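You operate a simulated robot arm through the tools that you are given. There is no shell and no other tool. Be economical: measure what you need, move in short steps, check, and stop when the job is done.

You run a simulated robot arm. Do the job below in one go: nothing can be reset, and whatever is moved stays where it is left.

## Task
Let the dirty water out and scrub the grime by the drain.
Fine: plug on the edge of the sink; wet the blue scrubbing brush at the cold tap, rinse it there, leave it on the drain board, tap shut. What is to be rubbed or washed off counts as gone when no trace of it is left.

The check looks at the end state, three seconds after you hand in, the way a careful person would. Anything else that was tipped, shoved, dropped, spilled or broken makes it a failure.

## Robot
A 7-joint arm with a two-finger parallel gripper on a trunk, on a base that drives. Base frame: it is fixed to the floor where the robot stands at the start and does not move with it; the origin is under the middle of the robot, x ahead of it, y to its left, z up; the surface under the hand at the start is at about z = 730. Readings come in mm, rad, newtons and seconds.
With the tool pointing down near the work surface it reaches from about 440 to 920 mm from the robot's upright axis, wherever it stands. Its first joint turns from -2.007 to 2.007 rad. Places, roughly: blue scrubbing brush (13x5x5 cm) [500, -1100, 900]; blue tap lever [800, -100, 1000]; drain board [500, -700, 900]; drain hole [500, 0, 700]; grime by the drain [700, 0, 700]; sink [600, -200, 800]. Payload 3.91 kg.
Tool frame: the origin (TCP) lies between the finger pads and is the grasp point; the fingertips stand 30 mm ahead of it; z points along the fingers, y is the line along which they close. The gripper opens to 110 mm. The fingers are 20 mm wide and 10 mm thick; the gripper's body (48 by 112 mm) begins 55 mm behind the TCP.
Orientation is told as [roll, pitch, yaw] about the base's x, y, z axes, in that order, counted from this pose: with the fingers straight down and closing along the base's y, the tool's x points along the base's -x, its y along +y and its z along -z.

## Interface
- The arm moves only by the tool servo_tool. Its argument "targets" is a list of rows, each a list of 3 entries, a list of its own where there are three numbers: the opening, from 0 (shut) to 1 (fully open), then the shift along the tool's x, y, z in mm, then the turn, a rotation vector about the tool's x, y, z in rad. In form: [[hand, [x, y, z], [rx, ry, rz]], ...]. A call has 1 to 8 rows; each row shifts and turns the commanded pose from where the row before left it, along the tool's axes as they then stand. Each row takes 0.2 s and may step no farther than 50 mm and 0.15 rad from the row before; otherwise, or with a gripper value out of range, the whole call is refused. Where a pose cannot be reached the arm comes as near as it can. A force on the tool above 90 N (or 10 N above the force at the start of the call, whichever is more), or a blocked arm, ends the call early, and 0.2 s more pass. Each finger travels about 153 mm/s and halts on what it meets, pressing with about 25 N; the grip force reading is that of the motor and also rises with nothing between the fingers. The clock runs only during rows and for 0.2 s after the last one: add rows that do not move to give the fingers time. The reply holds the time, the measured pose of the TCP, the force on the tool along the base axes, the opening and the grip force, in the units named above and with some noise, with the torque about the TCP (base axes, N m) and any sound that the robot's microphone picked up, and new pictures: "show" is both (left out), scene, wrist or none.
- Cameras (640 x 400 px; columns grow to the right, rows downward): "scene" is now at [213.5, 150, 1366.2]; the picture's right is [-0.61, -0.79, 0.00], its down [-0.43, 0.33, -0.84] and it looks along [0.67, -0.51, -0.54] (base axes); focal length 221 px, centre (320, 200). "wrist" rides on the gripper at [72, 17, -103] in the tool frame; the picture's right is [-0.23, 0.97, 0.00], its down [-0.76, -0.18, -0.62] and it looks along [-0.61, -0.14, 0.78] (tool axes); focal length 222 px, centre (320, 200). There is no depth. A picture from a camera that has moved, and an enlarged one, comes with that camera's place and axes in the base frame and with its lens.
- lift_body(by): slides the trunk up (or, below 0, down) by that many mm; the arm and the scene camera ride with it, the base frame stays. It gives what a move gives, with no picture.
- base_move(legs): drives the robot by 1 to 6 legs, each [ahead, left, turn to the left] in mm, mm and rad, along the robot's own axes; the way and the turn of a leg run together, so that a leg with both is an arc; at most 1500 mm and 3.142 rad a leg. The arm and the cameras ride along, it lands a little off, and it stops where it bumps. It gives what a move gives, and a new picture of the scene camera.
- head_to(pan, tilt): turns the head with the scene camera to pan (to the left, within 1.396 rad either way) and tilt (down, from -0.506 to 1.204), counted from straight ahead of the robot. It gives what a move gives, and a new picture of the scene camera.
- inspect(camera, box): a new picture of the part [left, top, right, bottom] of that camera's present view, enlarged. The clock stands still meanwhile.
- job_done(): hands the job in; it is judged then, once.

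Work in short steps. Places have to be worked out from the pictures, the camera data and where the tool is seen: move nearer, look again, correct. Check each grasp and each placing, and mend what went wrong. You have 120 turns and 260 pictures in all, those below and enlarged ones among them. Open the gripper and draw the arm clear of the work before you hand the job in, unless the task says otherwise; then end with one line.

The tools are called after ">>>" by a JSON object that holds its "name" and its "arguments". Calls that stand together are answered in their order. servo_tool: Moves the arm, as the interface text tells. Its arguments: {"type":"object","properties":{"targets":{"type":"array"},"show":{"type":"string","enum":["both","scene","wrist","none"]}},"required":["targets"]} The other tools are called the same way: lift_body (by) slides the trunk up or down; base_move (legs) drives the base; head_to (pan, tilt) turns the head that bears the scene camera; inspect (camera, box) takes an enlarged picture of a part of a camera's view; job_done () hands the job in.

At the start:

```text
time_s: 0.0
tcp_pos: [521.9, -188.1, 1229.5]
tcp_rot: [0.0, -0.001, 0.001]
ft_force: [-0.2, -0.7, -0.8]
moment: [-0.02, 0.04, -0.01]
grip_width: 110.0
grip_force: 0.0
trunk travel left (down, up): [-700.0, 290.0]
robot x, y, heading: [-2.7, -0.2, -0.002]
head pan, tilt: [-0.653, 0.576]
```

scene: 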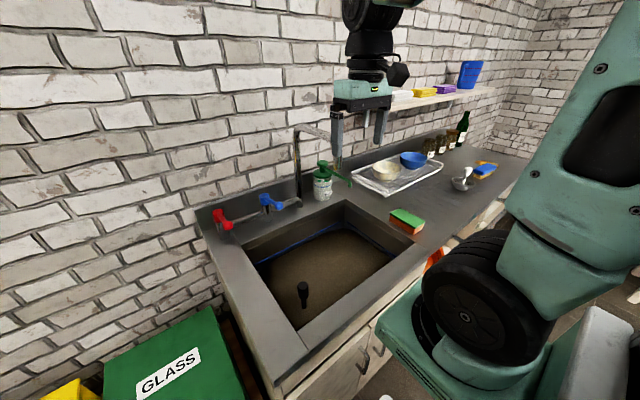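
wrist: 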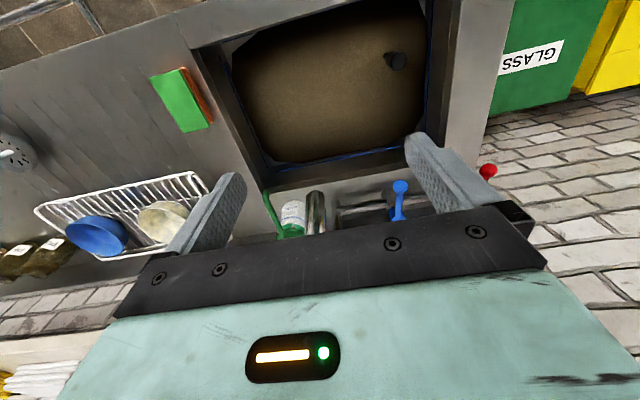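

The sink holds murky water with a dark plug handle standing out of it. I take enlarged views of the sink and of the far counter to locate things.

>>> {"name": "inspect", "arguments": {"camera": "scene", "box": [200, 170, 440, 350]}}

>>> {"name": "inspect", "arguments": {"camera": "scene", "box": [340, 100, 540, 225]}}

```text
2.22 times, centred on (320, 260) of scene
camera zoom: at [213.5, 150.0, 1366.2], right [-0.61, -0.79, 0.0], down [-0.43, 0.33, -0.84], along [0.67, -0.51, -0.54], focal length 492 px, centre (320, 67)
```

zoom: 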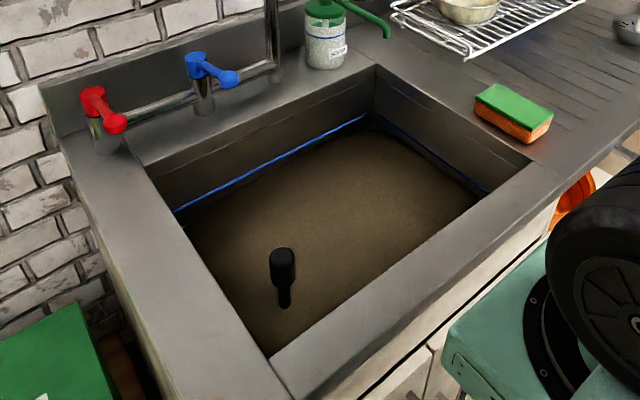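

```text
3.20 times, centred on (440, 162) of scene
camera zoom: at [213.5, 150.0, 1366.2], right [-0.61, -0.79, 0.0], down [-0.43, 0.33, -0.84], along [0.67, -0.51, -0.54], focal length 708 px, centre (-64, 320)
```

zoom: 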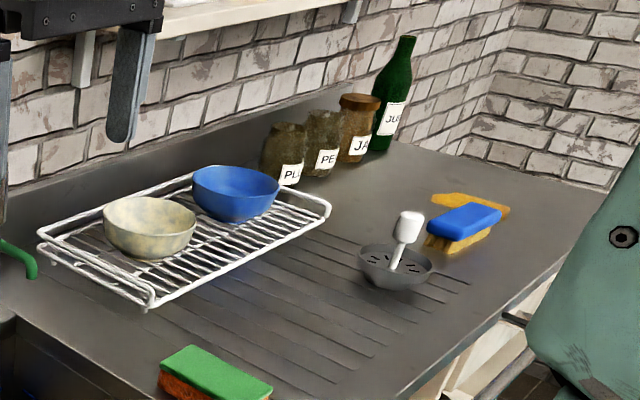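

I judge the plug handle at about (537, -40), top near z 850, with the counter at z 900 and the spout riser near (820, -210). I move over to above the plug, away from the spout, and look again.

>>> {"name": "servo_tool", "arguments": {"targets": [[1, [0, 50, 0], [0, 0, 0]], [1, [0, 50, 0], [0, 0, 0]], [1, [-14, 48, 0], [0, 0, 0]], [1, [0, 0, 50], [0, 0, 0]], [1, [0, 0, 50], [0, 0, 0]], [1, [0, 0, 50], [0, 0, 0]], [1, [0, 0, 50], [0, 0, 0]], [1, [0, 0, 0], [0, 0, 0]]]}}

```text
time_s: 1.8
tcp_pos: [532.3, -41.9, 1026.9]
tcp_rot: [-0.001, 0.002, -0.001]
ft_force: [-0.7, 0.4, 0.6]
moment: [0.02, -0.01, -0.01]
grip_width: 110.3
grip_force: 0.1
trunk travel left (down, up): [-700.0, 290.0]
robot x, y, heading: [1.2, 0.9, -0.001]
head pan, tilt: [-0.653, 0.576]
camera scene: at [213.4, 150.0, 1366.2], right [-0.61, -0.79, 0.0], down [-0.43, 0.33, -0.84], along [0.67, -0.51, -0.54], focal length 221 px, centre (320, 200)
camera wrist: at [460.8, -26.5, 1130.0], right [0.23, 0.97, 0.0], down [0.76, -0.18, 0.62], along [0.61, -0.14, -0.78], focal length 222 px, centre (320, 200)
```

scene: 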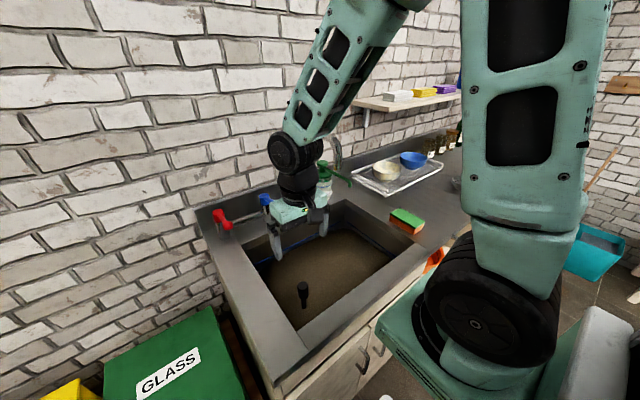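
wrist: 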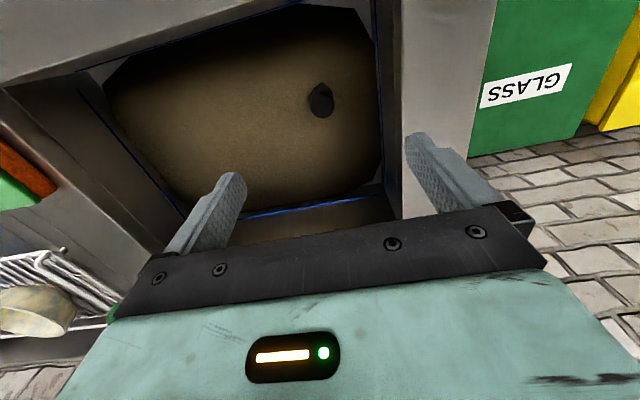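

The plug handle is in view between the fingers; I enlarge it to refine its place and size.

>>> {"name": "inspect", "arguments": {"camera": "wrist", "box": [270, 65, 370, 128]}}

>>> {"name": "inspect", "arguments": {"camera": "scene", "box": [250, 250, 350, 313]}}

```text
6.35 times, centred on (320, 96) of wrist
camera zoom: at [460.8, -26.5, 1130.0], right [0.23, 0.97, 0.0], down [0.76, -0.18, 0.62], along [0.61, -0.14, -0.78], focal length 1410 px, centre (320, 857)
```

zoom: 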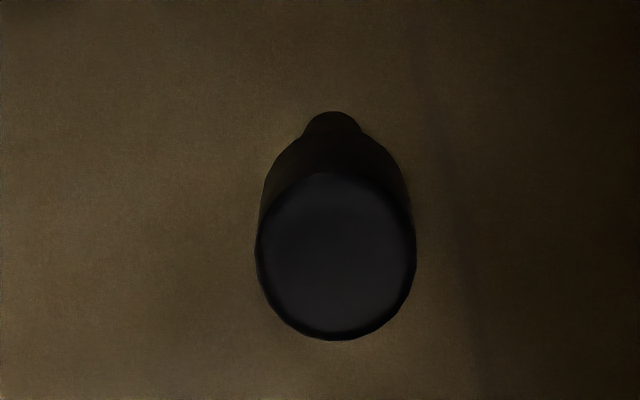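

```text
6.35 times, centred on (300, 282) of scene
camera zoom: at [213.4, 150.0, 1366.2], right [-0.61, -0.79, 0.0], down [-0.43, 0.33, -0.84], along [0.67, -0.51, -0.54], focal length 1406 px, centre (447, -318)
```

zoom: 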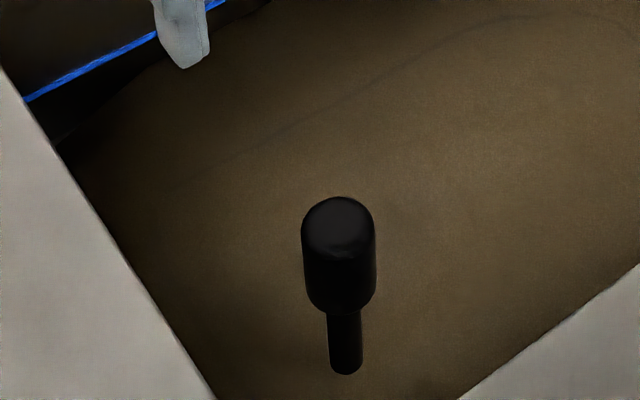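

Top of the knob at about (540, -40, 849), 32 mm wide. I descend to TCP z ≈ 830 around it.

>>> {"name": "servo_tool", "arguments": {"targets": [[0.7, [-8, 2, 47], [0, 0, 0]], [0.7, [0, 0, 50], [0, 0, 0]], [0.7, [0, 0, 50], [0, 0, 0]], [0.7, [0, 0, 30], [0, 0, 0]], [0.7, [0, 0, 20], [0, 0, 0]], [0.7, [0, 0, 0], [0, 0, 0]]]}}

```text
time_s: 3.2
tcp_pos: [543.6, -40.2, 829.9]
tcp_rot: [-0.001, 0.002, -0.001]
ft_force: [-0.1, 0.1, 0.0]
moment: [0.0, -0.02, -0.05]
grip_width: 76.9
grip_force: 0.1
trunk travel left (down, up): [-700.0, 290.0]
robot x, y, heading: [1.1, -0.4, 0.002]
head pan, tilt: [-0.653, 0.576]
camera scene: at [213.4, 150.0, 1366.2], right [-0.61, -0.79, 0.0], down [-0.43, 0.33, -0.84], along [0.67, -0.51, -0.54], focal length 221 px, centre (320, 200)
camera wrist: at [471.5, -24.2, 933.4], right [0.23, 0.97, 0.0], down [0.76, -0.18, 0.62], along [0.61, -0.14, -0.78], focal length 222 px, centre (320, 200)
```

scene: 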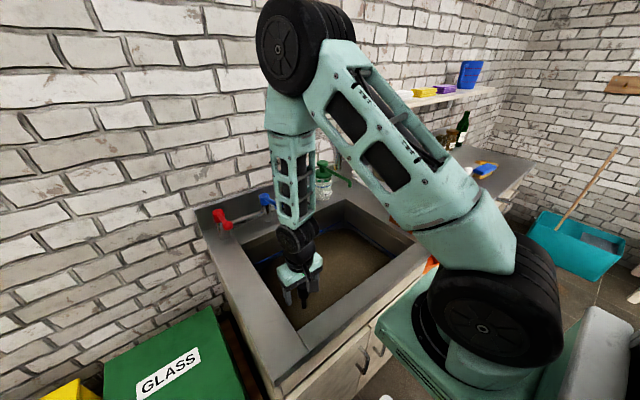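
wrist: 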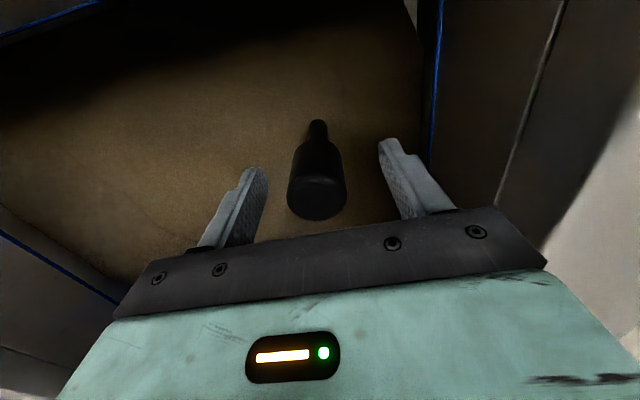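

The knob is between the fingers. I close on it.

>>> {"name": "servo_tool", "arguments": {"targets": [[0.1, [4, -1, 0], [0, 0, 0]], [0.1, [0, 0, 0], [0, 0, 0]], [0.1, [0, 0, 0], [0, 0, 0]], [0.1, [0, 0, -10], [0, 0, 0]], [0.1, [0, 0, -15], [0, 0, 0]]], "show": "wrist"}}

```text
time_s: 4.4
tcp_pos: [540.3, -41.4, 855.1]
tcp_rot: [0.001, 0.0, -0.001]
ft_force: [0.0, -0.4, -1.3]
moment: [0.0, 0.02, -0.01]
grip_width: 31.4
grip_force: 24.9
trunk travel left (down, up): [-700.0, 290.0]
robot x, y, heading: [-1.3, -3.1, -0.003]
head pan, tilt: [-0.653, 0.576]
camera wrist: at [467.4, -25.2, 960.1], right [0.23, 0.97, 0.0], down [0.76, -0.18, 0.62], along [0.61, -0.14, -0.78], focal length 222 px, centre (320, 200)
```

wrist: 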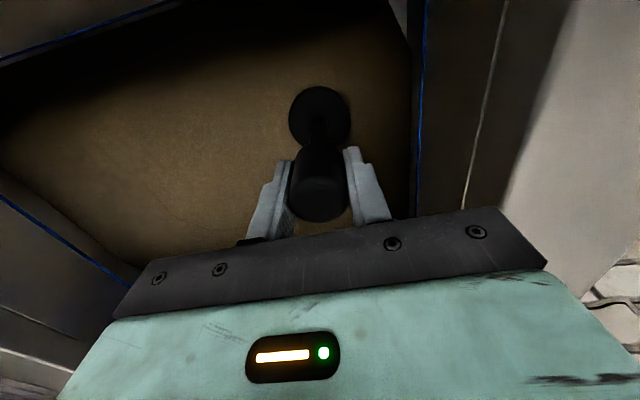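

The plug is out (disc visible on the stem). I lift clear of the rim and carry it over the left rim.

>>> {"name": "servo_tool", "arguments": {"targets": [[0.1, [0, 0, -50], [0, 0, 0]], [0.1, [0, 0, -50], [0, 0, 0]], [0.1, [0, 0, -50], [0, 0, 0]], [0.1, [0, 0, -50], [0, 0, 0]], [0.1, [0, 42, -20], [0, 0, 0]], [0.1, [0, 42, 0], [0, 0, 0]], [0.1, [0, 42, 0], [0, 0, 0]], [0.1, [0, 0, 0], [0, 0, 0]]]}}

>>> {"name": "inspect", "arguments": {"camera": "scene", "box": [200, 170, 440, 350]}}

```text
time_s: 6.2
tcp_pos: [540.1, 85.1, 1077.9]
tcp_rot: [-0.001, 0.0, -0.001]
ft_force: [-0.6, 0.2, -0.8]
moment: [0.0, 0.01, -0.01]
grip_width: 31.3
grip_force: 25.3
trunk travel left (down, up): [-700.0, 290.0]
robot x, y, heading: [0.3, 0.4, 0.005]
head pan, tilt: [-0.653, 0.576]
camera scene: at [213.5, 149.9, 1366.2], right [-0.61, -0.79, 0.0], down [-0.43, 0.33, -0.84], along [0.67, -0.51, -0.54], focal length 221 px, centre (320, 200)
camera wrist: at [466.7, 100.6, 1180.5], right [0.23, 0.97, 0.0], down [0.76, -0.18, 0.62], along [0.61, -0.14, -0.78], focal length 222 px, centre (320, 200)
```

scene: 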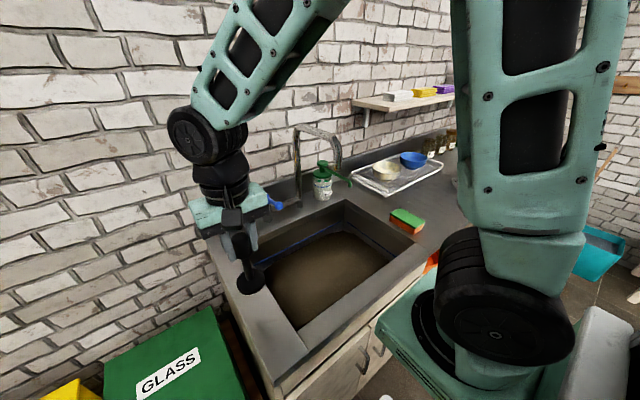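
wrist: 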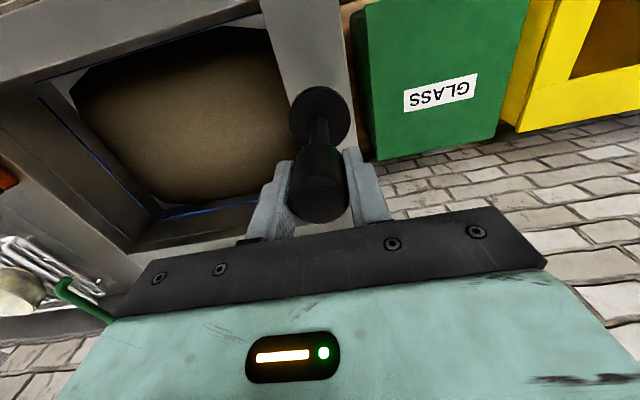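

```text
2.22 times, centred on (320, 260) of scene
camera zoom: at [213.5, 149.9, 1366.2], right [-0.61, -0.79, 0.0], down [-0.43, 0.33, -0.84], along [0.67, -0.51, -0.54], focal length 492 px, centre (320, 67)
```

zoom: 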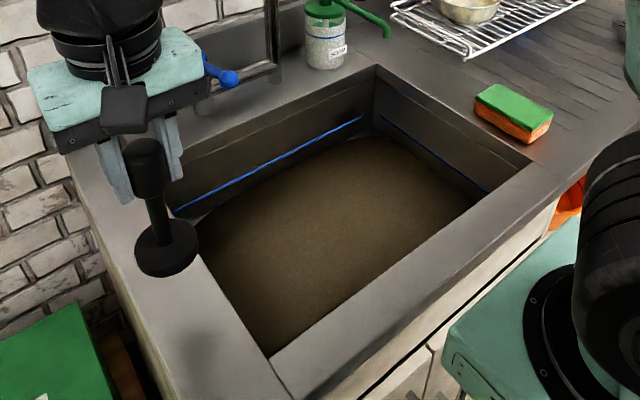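

The plug hangs over the middle of the left rim (y ≈ 85). I lower it in small steps, watching force.

>>> {"name": "servo_tool", "arguments": {"targets": [[0.1, [0, 2, 25], [0, 0, 0]], [0.1, [0, 0, 7], [0, 0, 0]], [0.1, [0, 0, 4], [0, 0, 0]], [0.1, [0, 0, 4], [0, 0, 0]]]}}

>>> {"name": "inspect", "arguments": {"camera": "scene", "box": [200, 210, 320, 300]}}

```text
time_s: 7.2
tcp_pos: [541.1, 86.3, 1036.2]
tcp_rot: [0.001, 0.002, 0.001]
ft_force: [-0.4, -0.4, -0.9]
moment: [-0.01, -0.01, -0.03]
grip_width: 31.1
grip_force: 25.1
trunk travel left (down, up): [-700.0, 290.0]
robot x, y, heading: [1.5, -1.2, 0.0]
head pan, tilt: [-0.653, 0.576]
camera scene: at [213.5, 150.0, 1366.2], right [-0.61, -0.79, 0.0], down [-0.43, 0.33, -0.84], along [0.67, -0.51, -0.54], focal length 221 px, centre (320, 200)
camera wrist: at [467.7, 103.3, 1139.9], right [0.23, 0.97, 0.0], down [0.76, -0.18, 0.62], along [0.61, -0.14, -0.78], focal length 222 px, centre (320, 200)
```

scene: 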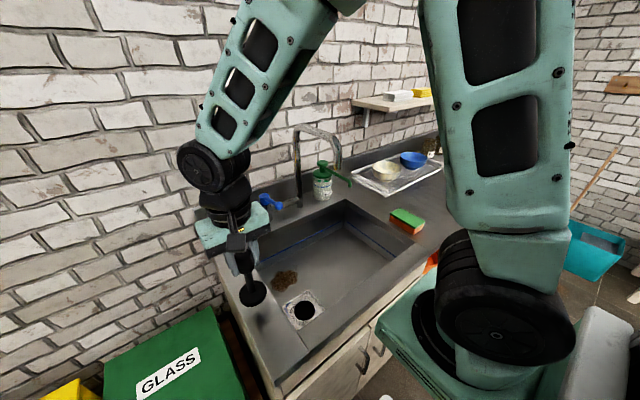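
wrist: 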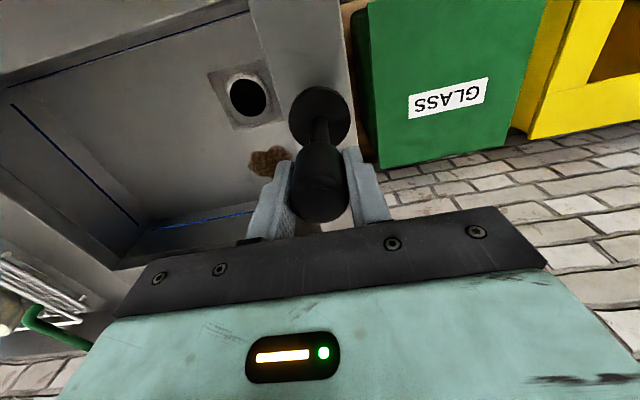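

```text
4.44 times, centred on (260, 255) of scene
camera zoom: at [213.5, 150.0, 1366.2], right [-0.61, -0.79, 0.0], down [-0.43, 0.33, -0.84], along [0.67, -0.51, -0.54], focal length 984 px, centre (587, -44)
```

zoom: 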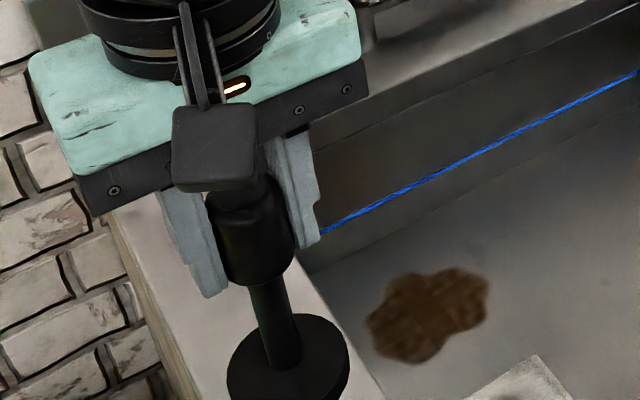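

The water has drained, and the grime patch shows beyond the drain. The plug still hangs; I lower further.

>>> {"name": "servo_tool", "arguments": {"targets": [[0.1, [0, 0, 3], [0, 0, 0]], [0.1, [0, 0, 3], [0, 0, 0]], [0.1, [0, 0, 3], [0, 0, 0]], [0.1, [0, 0, 0], [0, 0, 0]]], "show": "none"}}

```text
time_s: 8.2
tcp_pos: [540.6, 86.3, 1027.7]
tcp_rot: [0.001, 0.0, 0.0]
ft_force: [-0.3, 0.2, -1.4]
moment: [-0.05, -0.01, 0.02]
grip_width: 31.0
grip_force: 25.1
trunk travel left (down, up): [-700.0, 290.0]
robot x, y, heading: [0.4, -1.8, 0.001]
head pan, tilt: [-0.653, 0.576]
```

Still free (no upward force), so a few more small steps.

>>> {"name": "servo_tool", "arguments": {"targets": [[0.1, [0, 0, 3], [0, 0, 0]], [0.1, [0, 0, 2], [0, 0, 0]], [0.1, [0, 0, 0], [0, 0, 0]]], "show": "none"}}

>>> {"name": "inspect", "arguments": {"camera": "scene", "box": [200, 230, 320, 320]}}

```text
time_s: 9.0
tcp_pos: [539.7, 87.6, 1023.6]
tcp_rot: [0.0, 0.0, 0.001]
ft_force: [0.1, -0.6, -1.3]
moment: [-0.03, -0.01, 0.02]
grip_width: 31.3
grip_force: 24.7
trunk travel left (down, up): [-700.0, 290.0]
robot x, y, heading: [-0.5, -5.1, 0.002]
head pan, tilt: [-0.653, 0.576]
```

```text
4.44 times, centred on (260, 275) of scene
camera zoom: at [213.6, 150.0, 1366.2], right [-0.61, -0.79, 0.0], down [-0.43, 0.33, -0.84], along [0.67, -0.51, -0.54], focal length 984 px, centre (587, -133)
```

zoom: 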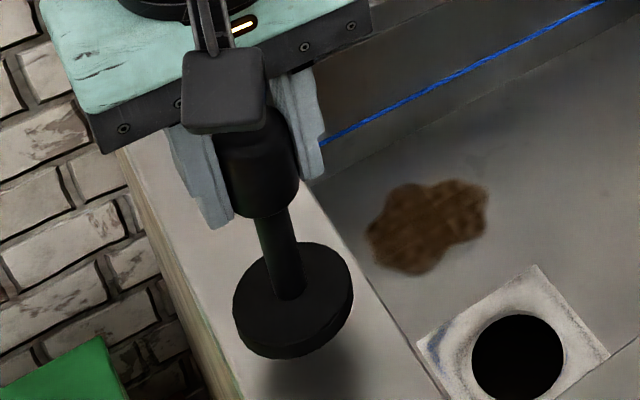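

The shadow shows about 10 mm left under the disc (top of disc ≈ 924). I lower more, 3 mm a row.

>>> {"name": "servo_tool", "arguments": {"targets": [[0.1, [0, 0, 3], [0, 0, 0]], [0.1, [0, 0, 3], [0, 0, 0]], [0.1, [0, 0, 2], [0, 0, 0]], [0.1, [0, 0, 0], [0, 0, 0]]], "show": "none"}}

>>> {"name": "inspect", "arguments": {"camera": "scene", "box": [200, 230, 320, 320]}}

```text
time_s: 10.0
tcp_pos: [540.2, 87.9, 1015.0]
tcp_rot: [-0.001, 0.0, 0.0]
ft_force: [0.4, -0.4, -0.8]
moment: [0.03, 0.04, -0.01]
grip_width: 31.4
grip_force: 24.9
trunk travel left (down, up): [-700.0, 290.0]
robot x, y, heading: [0.4, 1.4, 0.001]
head pan, tilt: [-0.653, 0.576]
```

```text
4.44 times, centred on (260, 275) of scene
camera zoom: at [213.6, 150.0, 1366.2], right [-0.61, -0.79, 0.0], down [-0.43, 0.33, -0.84], along [0.67, -0.51, -0.54], focal length 984 px, centre (587, -133)
```

zoom: 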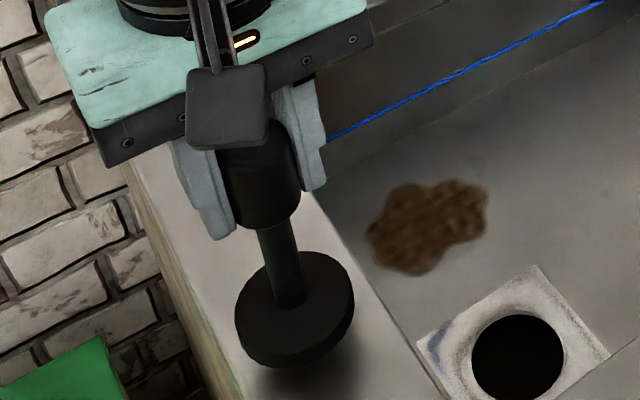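

Still a small gap of shadow; I go on in 3 mm rows.

>>> {"name": "servo_tool", "arguments": {"targets": [[0.1, [0, 0, 3], [0, 0, 0]], [0.1, [0, 0, 3], [0, 0, 0]], [0.1, [0, 0, 3], [0, 0, 0]], [0.1, [0, 0, 0], [0, 0, 0]]], "show": "none"}}

>>> {"name": "inspect", "arguments": {"camera": "scene", "box": [200, 230, 320, 320]}}

```text
time_s: 11.0
tcp_pos: [540.9, 88.0, 1005.6]
tcp_rot: [0.0, -0.001, -0.001]
ft_force: [-0.1, 0.3, -1.4]
moment: [0.02, -0.02, -0.01]
grip_width: 31.3
grip_force: 24.8
trunk travel left (down, up): [-700.0, 290.0]
robot x, y, heading: [3.9, 0.5, -0.002]
head pan, tilt: [-0.653, 0.576]
```

```text
4.44 times, centred on (260, 275) of scene
camera zoom: at [213.6, 150.0, 1366.2], right [-0.61, -0.79, 0.0], down [-0.43, 0.33, -0.84], along [0.67, -0.51, -0.54], focal length 984 px, centre (587, -133)
```

zoom: 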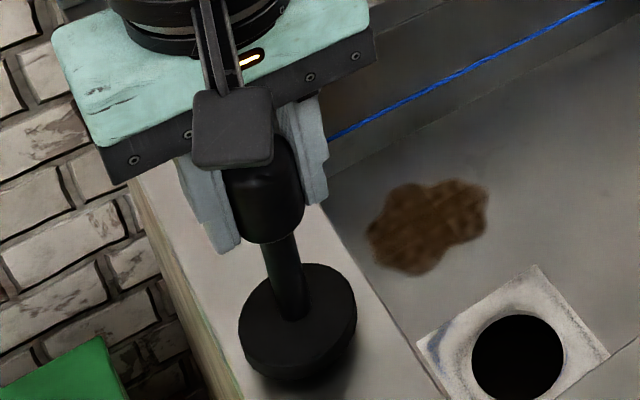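

Still not touching; the counter must lie a little below 890. I lower further.

>>> {"name": "servo_tool", "arguments": {"targets": [[0.1, [0, 0, 3], [0, 0, 0]], [0.1, [0, 0, 3], [0, 0, 0]], [0.1, [0, 0, 3], [0, 0, 0]], [0.1, [0, 0, 0], [0, 0, 0]]], "show": "none"}}

>>> {"name": "inspect", "arguments": {"camera": "scene", "box": [200, 230, 320, 320]}}

```text
time_s: 12.0
tcp_pos: [539.7, 89.7, 998.2]
tcp_rot: [0.0, -0.001, 0.0]
ft_force: [-1.2, 0.4, 10.1]
moment: [0.19, 0.32, 0.02]
grip_width: 31.3
grip_force: 25.1
trunk travel left (down, up): [-700.0, 290.0]
robot x, y, heading: [1.1, 0.7, -0.0]
head pan, tilt: [-0.653, 0.576]
```

```text
4.44 times, centred on (260, 275) of scene
camera zoom: at [213.2, 149.9, 1366.4], right [-0.61, -0.79, 0.0], down [-0.43, 0.33, -0.84], along [0.67, -0.51, -0.54], focal length 984 px, centre (587, -133)
```

zoom: 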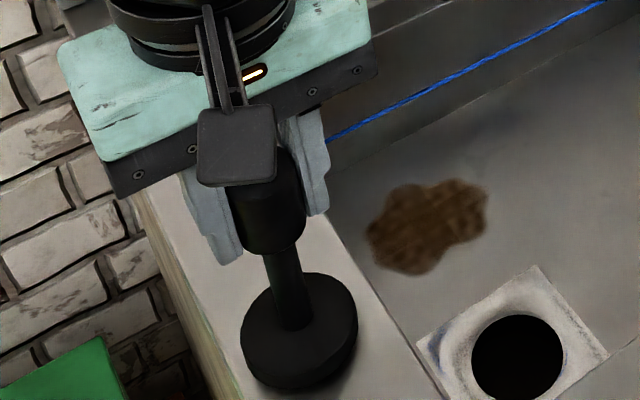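

Contact: 10 N upward at z ≈ 998. I release and withdraw upward.

>>> {"name": "servo_tool", "arguments": {"targets": [[0.1, [0, 0, -1], [0, 0, 0]], [0.5, [0, 0, 0], [0, 0, 0]], [0.5, [0, 0, 0], [0, 0, 0]], [0.5, [0, 0, -30], [0, 0, 0]], [0.5, [0, 0, -50], [0, 0, 0]], [0.5, [0, 0, -50], [0, 0, 0]], [0.5, [0, 0, 0], [0, 0, 0]]]}}

>>> {"name": "head_to", "arguments": {"pan": -0.4, "tilt": 0.6}}

```text
time_s: 13.6
tcp_pos: [539.8, 88.5, 1127.9]
tcp_rot: [0.001, 0.001, -0.002]
ft_force: [0.5, -0.3, 0.0]
moment: [-0.01, 0.0, 0.01]
grip_width: 54.9
grip_force: 0.1
trunk travel left (down, up): [-700.0, 290.0]
robot x, y, heading: [2.6, -2.1, -0.003]
head pan, tilt: [-0.653, 0.576]
camera scene: at [213.6, 150.1, 1366.2], right [-0.61, -0.79, 0.0], down [-0.43, 0.33, -0.84], along [0.67, -0.51, -0.54], focal length 221 px, centre (320, 200)
camera wrist: at [467.3, 104.5, 1231.3], right [0.23, 0.97, 0.0], down [0.76, -0.18, 0.62], along [0.61, -0.14, -0.78], focal length 222 px, centre (320, 200)
```

scene: 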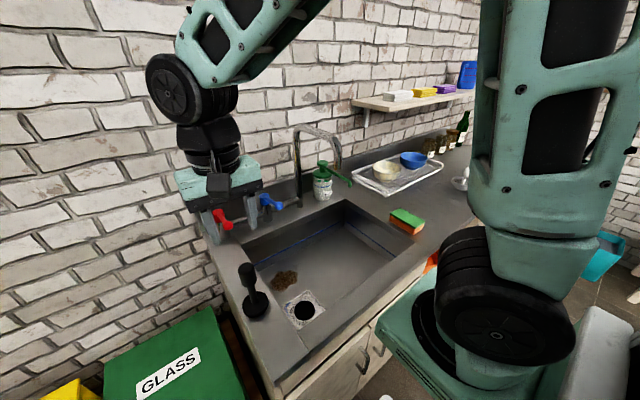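
wrist: 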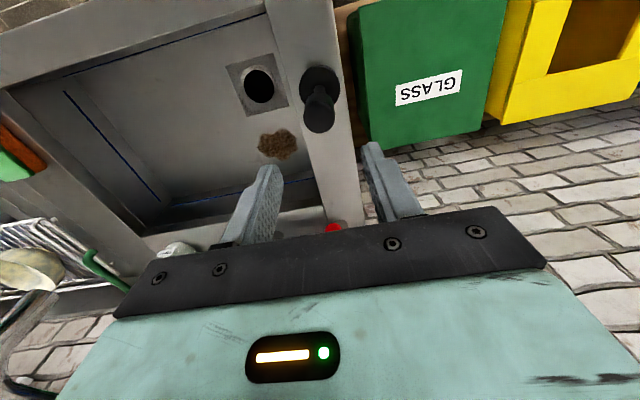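

```text
time_s: 14.4
tcp_pos: [540.2, 87.8, 1128.2]
tcp_rot: [-0.001, -0.001, 0.001]
ft_force: [-0.3, -1.1, 0.9]
moment: [0.02, 0.03, 0.01]
grip_width: 55.2
grip_force: 0.0
trunk travel left (down, up): [-700.0, 290.0]
robot x, y, heading: [-1.5, -1.1, -0.001]
head pan, tilt: [-0.4, 0.6]
camera scene: at [224.2, 169.7, 1364.0], right [-0.39, -0.92, 0.0], down [-0.52, 0.22, -0.83], along [0.76, -0.32, -0.56], focal length 221 px, centre (320, 200)
```

scene: 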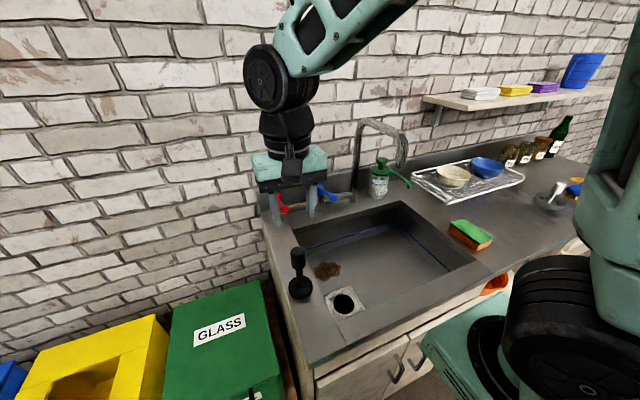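

The plug stands upright on the left rim. Next the brush: I raise and draw the arm back so it clears the spout, then look to the right with the head before driving.

>>> {"name": "servo_tool", "arguments": {"targets": [[0.5, [40, 0, -50], [0, 0, 0]], [0.5, [40, 0, -50], [0, 0, 0]], [0.5, [0, -40, -20], [0, 0, 0]], [0.5, [0, -48, 0], [0, 0, 0]], [0.5, [0, 0, 0], [0, 0, 0]]], "show": "none"}}

>>> {"name": "head_to", "arguments": {"pan": -1.2, "tilt": 0.7}}

```text
refused: row 1 steps farther than a row can; nothing moved
```

```text
time_s: 15.5
tcp_pos: [539.3, 88.2, 1127.0]
tcp_rot: [-0.001, 0.0, -0.001]
ft_force: [0.3, 0.2, -0.3]
moment: [0.01, 0.02, -0.03]
grip_width: 55.1
grip_force: 0.1
trunk travel left (down, up): [-700.0, 290.0]
robot x, y, heading: [1.0, -1.2, 0.005]
head pan, tilt: [-1.201, 0.7]
camera scene: at [173.5, 125.0, 1355.4], right [-0.93, -0.36, 0.0], down [-0.23, 0.6, -0.77], along [0.28, -0.71, -0.64], focal length 221 px, centre (320, 200)
```

scene: 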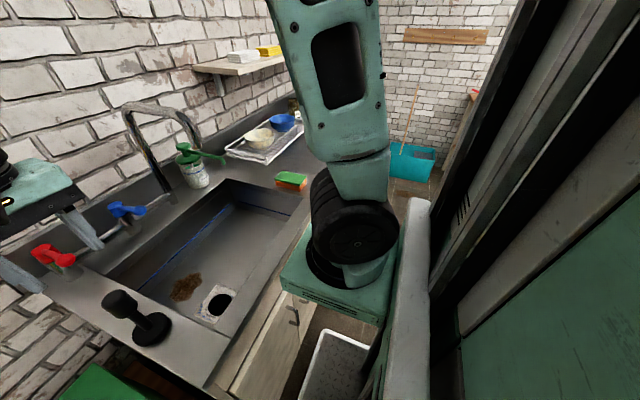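

The way to the right is clear up to the far dustpan. I redo the retraction with smaller rows.

>>> {"name": "servo_tool", "arguments": {"targets": [[0.5, [28, 0, -40], [0, 0, 0]], [0.5, [28, 0, -40], [0, 0, 0]], [0.5, [24, -30, -20], [0, 0, 0]], [0.5, [0, -48, 0], [0, 0, 0]], [0.5, [0, -48, 0], [0, 0, 0]], [0.5, [0, 0, 0], [0, 0, 0]]], "show": "none"}}

>>> {"name": "base_move", "arguments": {"legs": [[0, -850, 0]]}}

```text
time_s: 16.9
tcp_pos: [462.3, -39.0, 1227.4]
tcp_rot: [0.002, 0.0, 0.001]
ft_force: [-0.3, 0.4, 0.4]
moment: [0.0, 0.03, -0.03]
grip_width: 55.3
grip_force: 0.1
trunk travel left (down, up): [-700.0, 290.0]
robot x, y, heading: [1.7, 0.3, -0.004]
head pan, tilt: [-1.201, 0.7]
```

```text
time_s: 21.4
tcp_pos: [459.6, -897.4, 1227.6]
tcp_rot: [0.001, -0.001, -0.005]
ft_force: [0.1, 0.0, -1.1]
moment: [0.02, 0.0, 0.01]
grip_width: 55.0
grip_force: 0.0
trunk travel left (down, up): [-700.0, 290.0]
robot x, y, heading: [-3.0, -853.7, -0.006]
head pan, tilt: [-1.201, 0.7]
camera scene: at [171.9, -732.3, 1355.4], right [-0.93, -0.36, 0.0], down [-0.23, 0.6, -0.76], along [0.27, -0.71, -0.64], focal length 221 px, centre (320, 200)
```

scene: 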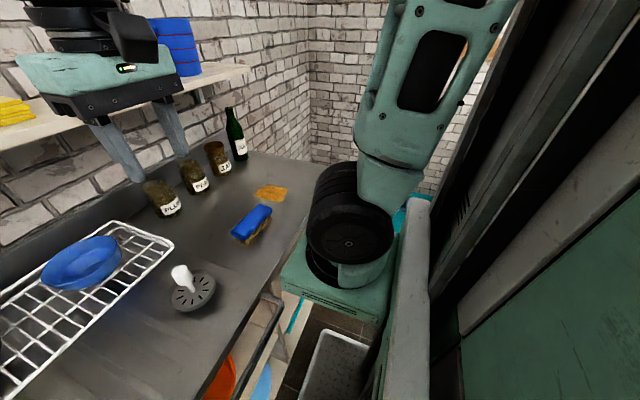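

The brush lies bristles down with a separate yellow patch beyond it. I enlarge it in both cameras.

>>> {"name": "inspect", "arguments": {"camera": "scene", "box": [210, 180, 306, 240]}}

>>> {"name": "inspect", "arguments": {"camera": "wrist", "box": [0, 0, 640, 400]}}

```text
6.67 times, centred on (258, 210) of scene
camera zoom: at [171.9, -732.3, 1355.4], right [-0.93, -0.36, 0.0], down [-0.23, 0.6, -0.76], along [0.27, -0.71, -0.64], focal length 1476 px, centre (733, 133)
```

zoom: 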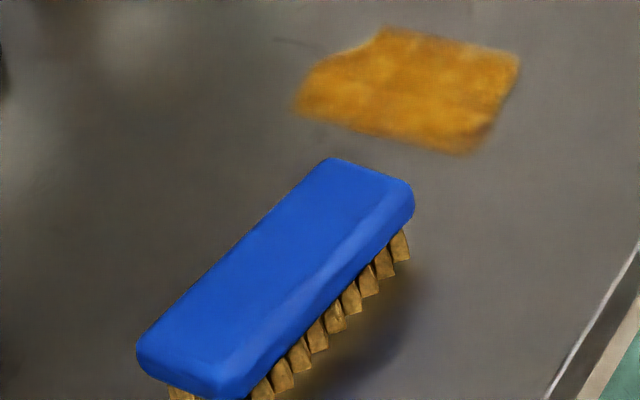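

```text
1.00 times, centred on (320, 200) of wrist (not enlarged: the box is as wide or as high as the picture)
camera zoom: at [386.6, -879.9, 1330.2], right [0.23, 0.97, 0.0], down [0.76, -0.18, 0.62], along [0.61, -0.15, -0.78], focal length 222 px, centre (320, 200)
```

zoom: 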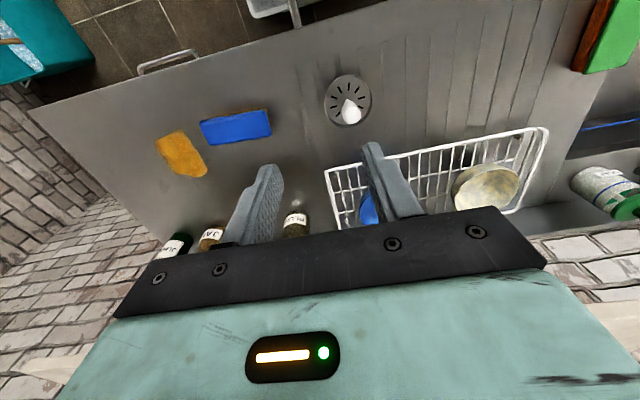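

The brush is centred near (485, -1053), long axis nearly along y. I turn the tool about 93° clockwise so the fingers close across it.

>>> {"name": "servo_tool", "arguments": {"targets": [[0.8, [0, 0, 0], [0, 0, 0.148]], [0.8, [0, 0, 0], [0, 0, 0.148]], [0.8, [0, 0, 0], [0, 0, 0.148]], [0.8, [0, 0, 0], [0, 0, 0.148]], [0.8, [0, 0, 0], [0, 0, 0.148]], [0.8, [0, 0, 0], [0, 0, 0.148]], [0.8, [0, 0, 0], [0, 0, 0.148]], [0.8, [0, 0, 0], [0, 0, 0.148]]], "show": "none"}}

>>> {"name": "servo_tool", "arguments": {"targets": [[0.8, [0, 0, 0], [0, 0, 0.148]], [0.8, [0, 0, 0], [0, 0, 0.148]], [0.8, [0, 0, 0], [0, 0, 0.148]], [0.8, [-45, 12, 0], [0, 0, 0]], [0.8, [-45, 12, 0], [0, 0, 0]], [0.8, [-45, 10, 0], [0, 0, 0]], [0.8, [-20, 0, 40], [0, 0, 0]], [0.8, [0, 0, 50], [0, 0, 0]]]}}

```text
time_s: 23.2
tcp_pos: [459.3, -896.4, 1227.7]
tcp_rot: [-0.001, 0.0, -1.193]
ft_force: [0.2, 0.4, -0.1]
moment: [0.01, -0.02, 0.01]
grip_width: 88.2
grip_force: 0.0
trunk travel left (down, up): [-700.0, 290.0]
robot x, y, heading: [-0.5, -857.8, -0.006]
head pan, tilt: [-1.201, 0.7]
```

```text
time_s: 25.0
tcp_pos: [483.8, -1053.2, 1134.6]
tcp_rot: [0.0, 0.001, -1.634]
ft_force: [-1.0, -0.4, -1.1]
moment: [0.0, -0.04, 0.0]
grip_width: 87.8
grip_force: 0.1
trunk travel left (down, up): [-700.0, 290.0]
robot x, y, heading: [-2.1, -854.9, -0.009]
head pan, tilt: [-1.201, 0.7]
camera scene: at [171.6, -732.2, 1355.5], right [-0.93, -0.36, 0.0], down [-0.23, 0.6, -0.77], along [0.27, -0.71, -0.64], focal length 221 px, centre (320, 200)
camera wrist: at [504.2, -982.8, 1238.0], right [0.96, -0.29, 0.0], down [-0.23, -0.75, 0.62], along [-0.18, -0.6, -0.78], focal length 222 px, centre (320, 200)
```

scene: 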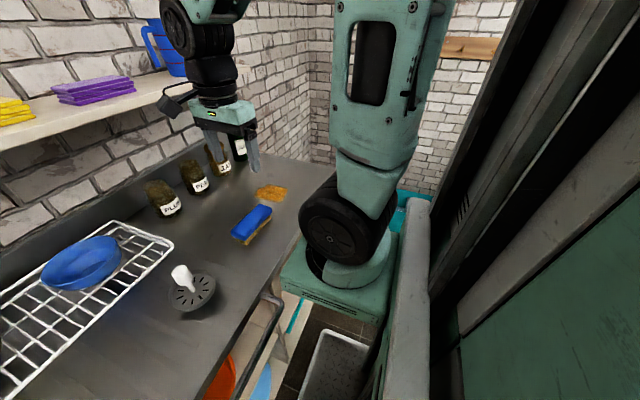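
wrist: 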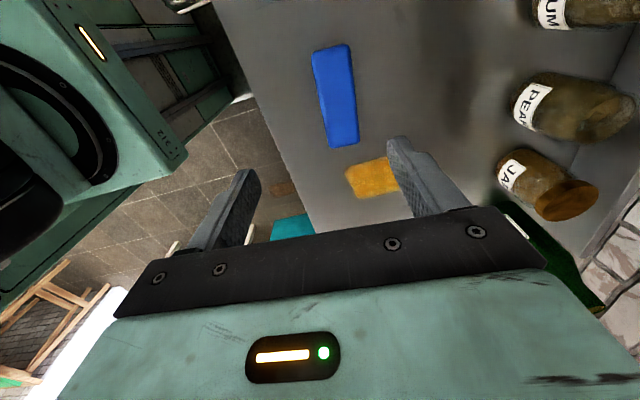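

By the wrist view the brush is nearer (500, -1056), with a bit more tilt. I correct, descend to z ≈ 1010 and look again.

>>> {"name": "servo_tool", "arguments": {"targets": [[1, [0, 14, 40], [0, 0, 0.03]], [1, [0, 0, 40], [0, 0, 0]], [1, [0, 0, 44], [0, 0, 0]], [1, [0, 0, 0], [0, 0, 0]]]}}

```text
time_s: 26.0
tcp_pos: [496.9, -1054.9, 1013.0]
tcp_rot: [-0.001, -0.002, -1.662]
ft_force: [1.3, -0.6, -0.5]
moment: [0.04, -0.02, -0.04]
grip_width: 109.9
grip_force: 0.0
trunk travel left (down, up): [-700.0, 290.0]
robot x, y, heading: [-5.1, -854.3, -0.007]
head pan, tilt: [-1.201, 0.7]
camera scene: at [171.8, -732.3, 1355.4], right [-0.93, -0.36, 0.0], down [-0.23, 0.6, -0.76], along [0.27, -0.71, -0.64], focal length 221 px, centre (320, 200)
camera wrist: at [520.8, -985.5, 1115.0], right [0.95, -0.32, 0.0], down [-0.25, -0.74, 0.62], along [-0.2, -0.59, -0.78], focal length 222 px, centre (320, 200)
```

scene: 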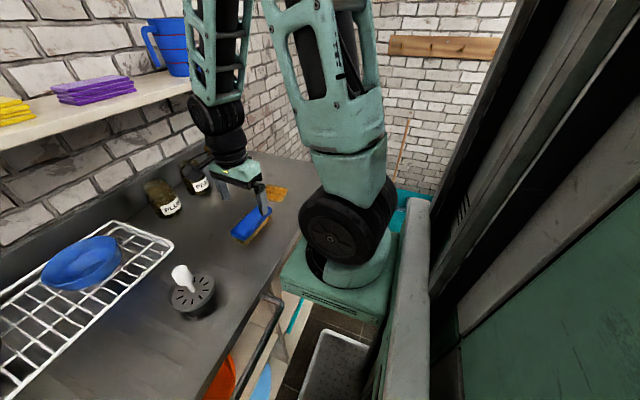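
wrist: 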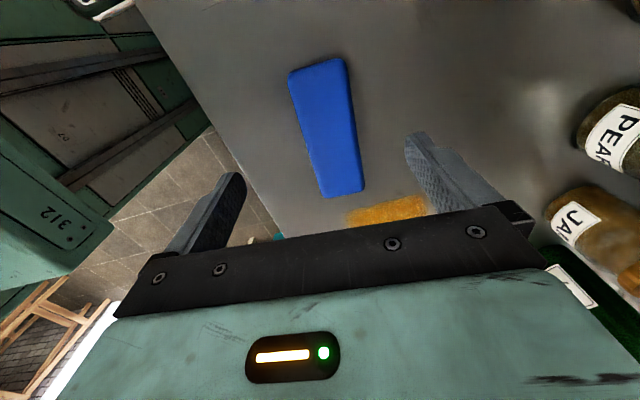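

The brush centre is near (506, -1061). Small correction, then down to TCP z ≈ 943 and close.

>>> {"name": "servo_tool", "arguments": {"targets": [[1, [-5, 9.5, 20], [0, 0, 0.02]], [1, [0, 0, 25], [0, 0, 0]], [1, [0, 0, 15], [0, 0, 0]], [1, [0, 0, 10], [0, 0, 0]], [1, [0, 0, 0], [0, 0, 0]]]}}

```text
time_s: 27.2
tcp_pos: [506.5, -1061.3, 942.1]
tcp_rot: [0.002, -0.001, -1.684]
ft_force: [0.0, 0.3, 0.1]
moment: [-0.03, 0.01, 0.0]
grip_width: 109.9
grip_force: 0.0
trunk travel left (down, up): [-700.0, 290.0]
robot x, y, heading: [-1.9, -857.6, -0.006]
head pan, tilt: [-1.201, 0.7]
camera scene: at [171.9, -732.3, 1355.4], right [-0.93, -0.36, 0.0], down [-0.23, 0.6, -0.76], along [0.27, -0.71, -0.64], focal length 221 px, centre (320, 200)
camera wrist: at [530.8, -991.3, 1045.8], right [0.94, -0.33, 0.0], down [-0.26, -0.74, 0.62], along [-0.21, -0.59, -0.78], focal length 222 px, centre (320, 200)
```

scene: 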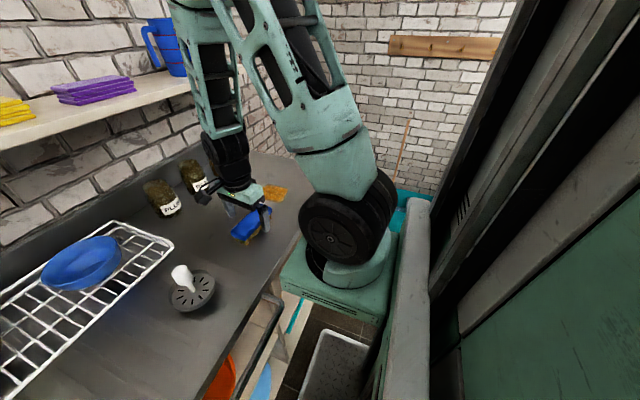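
wrist: 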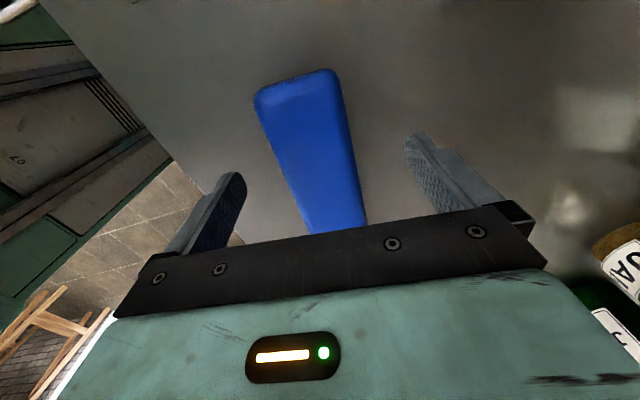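

Well centred. I close on the brush back.

>>> {"name": "servo_tool", "arguments": {"targets": [[0.6, [0, 2, 0], [0, 0, 0]], [0.3, [0, 0, 0], [0, 0, 0]], [0.2, [0, 0, 0], [0, 0, 0]], [0.2, [0, 0, 0], [0, 0, 0]], [0.2, [0, 0, -20], [0, 0, 0]], [0.2, [0, 0, -40], [0, 0, 0]]]}}

```text
time_s: 28.6
tcp_pos: [508.4, -1061.2, 1003.9]
tcp_rot: [-0.002, 0.001, -1.68]
ft_force: [0.4, -0.5, -1.0]
moment: [0.0, 0.04, 0.03]
grip_width: 45.5
grip_force: 24.8
trunk travel left (down, up): [-700.0, 290.0]
robot x, y, heading: [-5.0, -859.2, -0.008]
head pan, tilt: [-1.201, 0.7]
camera scene: at [172.4, -732.4, 1355.3], right [-0.93, -0.36, 0.0], down [-0.23, 0.6, -0.76], along [0.27, -0.71, -0.64], focal length 221 px, centre (320, 200)
camera wrist: at [533.9, -991.9, 1106.1], right [0.94, -0.33, 0.0], down [-0.26, -0.74, 0.62], along [-0.21, -0.59, -0.78], focal length 222 px, centre (320, 200)
```

scene: 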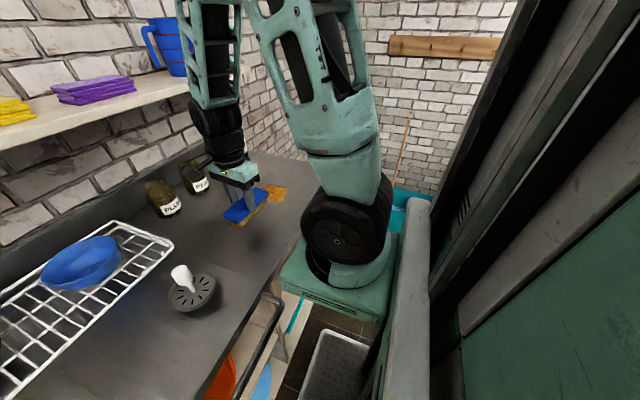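
wrist: 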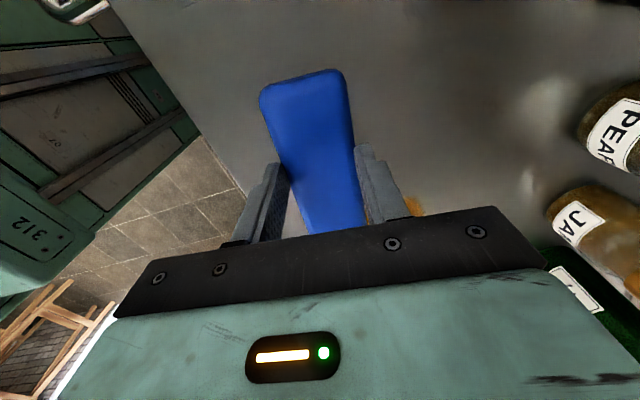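

Brush held (45 mm). I lift high and drive back left to a stance at y ≈ -300 from which sink, tap and drain board are all in reach.

>>> {"name": "servo_tool", "arguments": {"targets": [[0.2, [0, 0, -50], [0, 0, 0]], [0.2, [0, 0, -50], [0, 0, 0]], [0.2, [0, 0, -50], [0, 0, 0]], [0.2, [0, 0, -30], [0, 0, 0]]], "show": "none"}}

>>> {"name": "base_move", "arguments": {"legs": [[0, 555, 0.008]]}}

>>> {"name": "head_to", "arguments": {"pan": -0.75, "tilt": 0.65}}

```text
time_s: 29.6
tcp_pos: [507.8, -1058.5, 1184.9]
tcp_rot: [-0.002, 0.0, -1.685]
ft_force: [-0.3, 0.1, -1.2]
moment: [0.01, -0.01, 0.01]
grip_width: 45.6
grip_force: 24.6
trunk travel left (down, up): [-700.0, 290.0]
robot x, y, heading: [-4.2, -856.1, -0.004]
head pan, tilt: [-1.201, 0.7]
```

```text
time_s: 32.8
tcp_pos: [509.4, -498.3, 1183.0]
tcp_rot: [0.001, 0.0, -1.667]
ft_force: [0.7, -0.3, -0.2]
moment: [-0.01, 0.01, 0.06]
grip_width: 45.6
grip_force: 24.3
trunk travel left (down, up): [-700.0, 290.0]
robot x, y, heading: [-4.1, -304.9, 0.013]
head pan, tilt: [-1.201, 0.7]
camera scene: at [168.1, -178.1, 1355.4], right [-0.93, -0.37, 0.0], down [-0.24, 0.6, -0.76], along [0.28, -0.71, -0.64], focal length 221 px, centre (320, 200)
```

scene: 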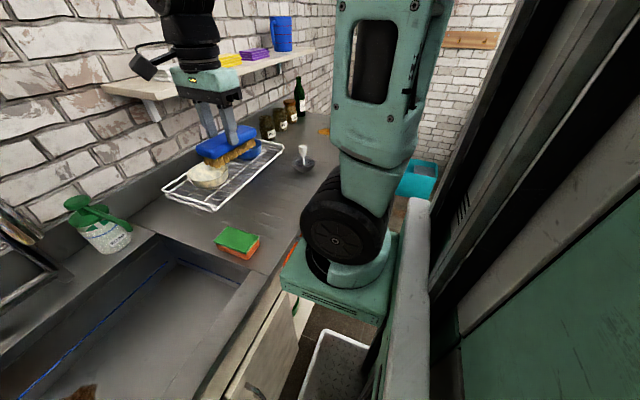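

```text
time_s: 33.7
tcp_pos: [508.9, -498.9, 1184.3]
tcp_rot: [0.0, 0.001, -1.665]
ft_force: [-0.2, 0.7, -1.2]
moment: [0.04, 0.05, -0.02]
grip_width: 45.5
grip_force: 25.2
trunk travel left (down, up): [-700.0, 290.0]
robot x, y, heading: [-4.3, -305.5, 0.01]
head pan, tilt: [-0.75, 0.649]
camera scene: at [200.5, -157.8, 1359.7], right [-0.67, -0.74, 0.0], down [-0.45, 0.41, -0.8], along [0.59, -0.54, -0.6], focal length 221 px, centre (320, 200)
```

scene: 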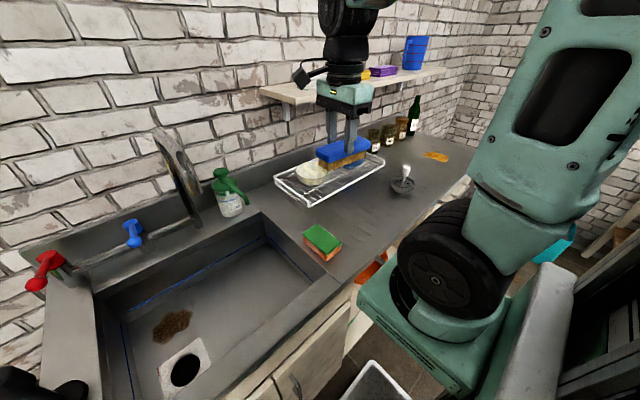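

I lay the brush down for now on the free drain board at about (500, -650), using the same height as picked (TCP z ≈ 942).

>>> {"name": "servo_tool", "arguments": {"targets": [[0.2, [-50, 2, 0], [0, 0, 0]], [0.2, [-50, 2, 0], [0, 0, 0]], [0.2, [-50, 2, 0], [0, 0, 0]], [0.2, [0, 0, 50], [0, 0, 0]], [0.2, [0, 0, 50], [0, 0, 0]], [0.2, [0, 0, 50], [0, 0, 0]], [0.2, [0, 0, 40], [0, 0, 0]], [0.2, [0, 0, 30], [0, 0, 0]]]}}

```text
time_s: 35.5
tcp_pos: [501.1, -649.4, 963.4]
tcp_rot: [-0.001, -0.002, -1.667]
ft_force: [-0.2, 0.4, -1.2]
moment: [-0.01, -0.04, -0.01]
grip_width: 45.5
grip_force: 24.9
trunk travel left (down, up): [-700.0, 290.0]
robot x, y, heading: [-4.6, -303.7, 0.012]
head pan, tilt: [-0.75, 0.649]
camera scene: at [200.3, -157.6, 1359.8], right [-0.67, -0.74, 0.0], down [-0.45, 0.41, -0.8], along [0.59, -0.54, -0.6], focal length 221 px, centre (320, 200)
camera wrist: at [524.9, -580.5, 1066.2], right [0.95, -0.32, 0.0], down [-0.25, -0.74, 0.62], along [-0.2, -0.59, -0.78], focal length 222 px, centre (320, 200)
```

scene: 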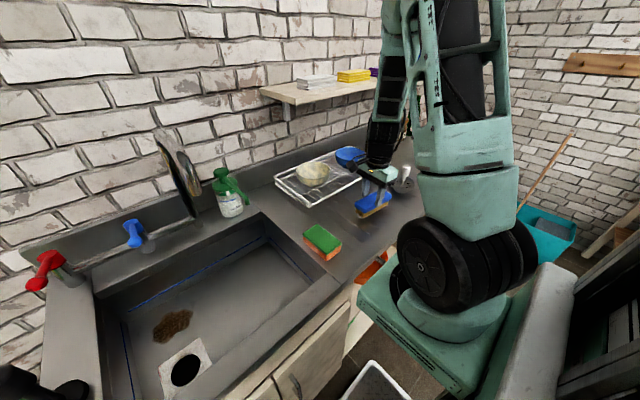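
wrist: 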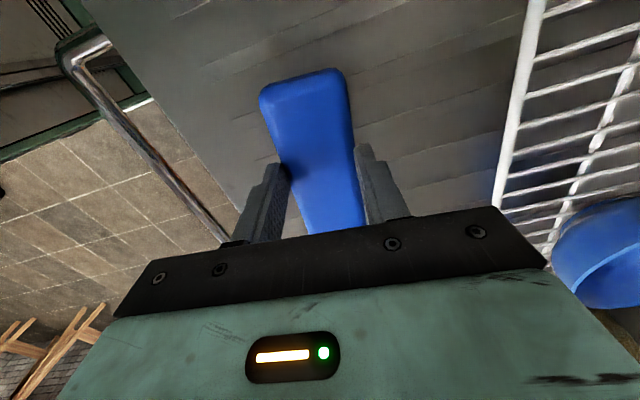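

The spot is free. I lower the last 20 mm gently.

>>> {"name": "servo_tool", "arguments": {"targets": [[0.2, [0, 0, 12], [0, 0, 0]], [0.2, [0, 0, 5], [0, 0, 0]], [0.2, [0, 0, 4], [0, 0, 0]], [0.2, [0, 0, 0], [0, 0, 0]]], "show": "none"}}

```text
time_s: 36.5
tcp_pos: [501.5, -649.1, 944.3]
tcp_rot: [0.001, -0.002, -1.665]
ft_force: [0.2, 0.5, 8.5]
moment: [-0.25, 0.17, 0.0]
grip_width: 45.5
grip_force: 25.3
trunk travel left (down, up): [-700.0, 290.0]
robot x, y, heading: [-5.7, -306.0, 0.009]
head pan, tilt: [-0.75, 0.649]
```

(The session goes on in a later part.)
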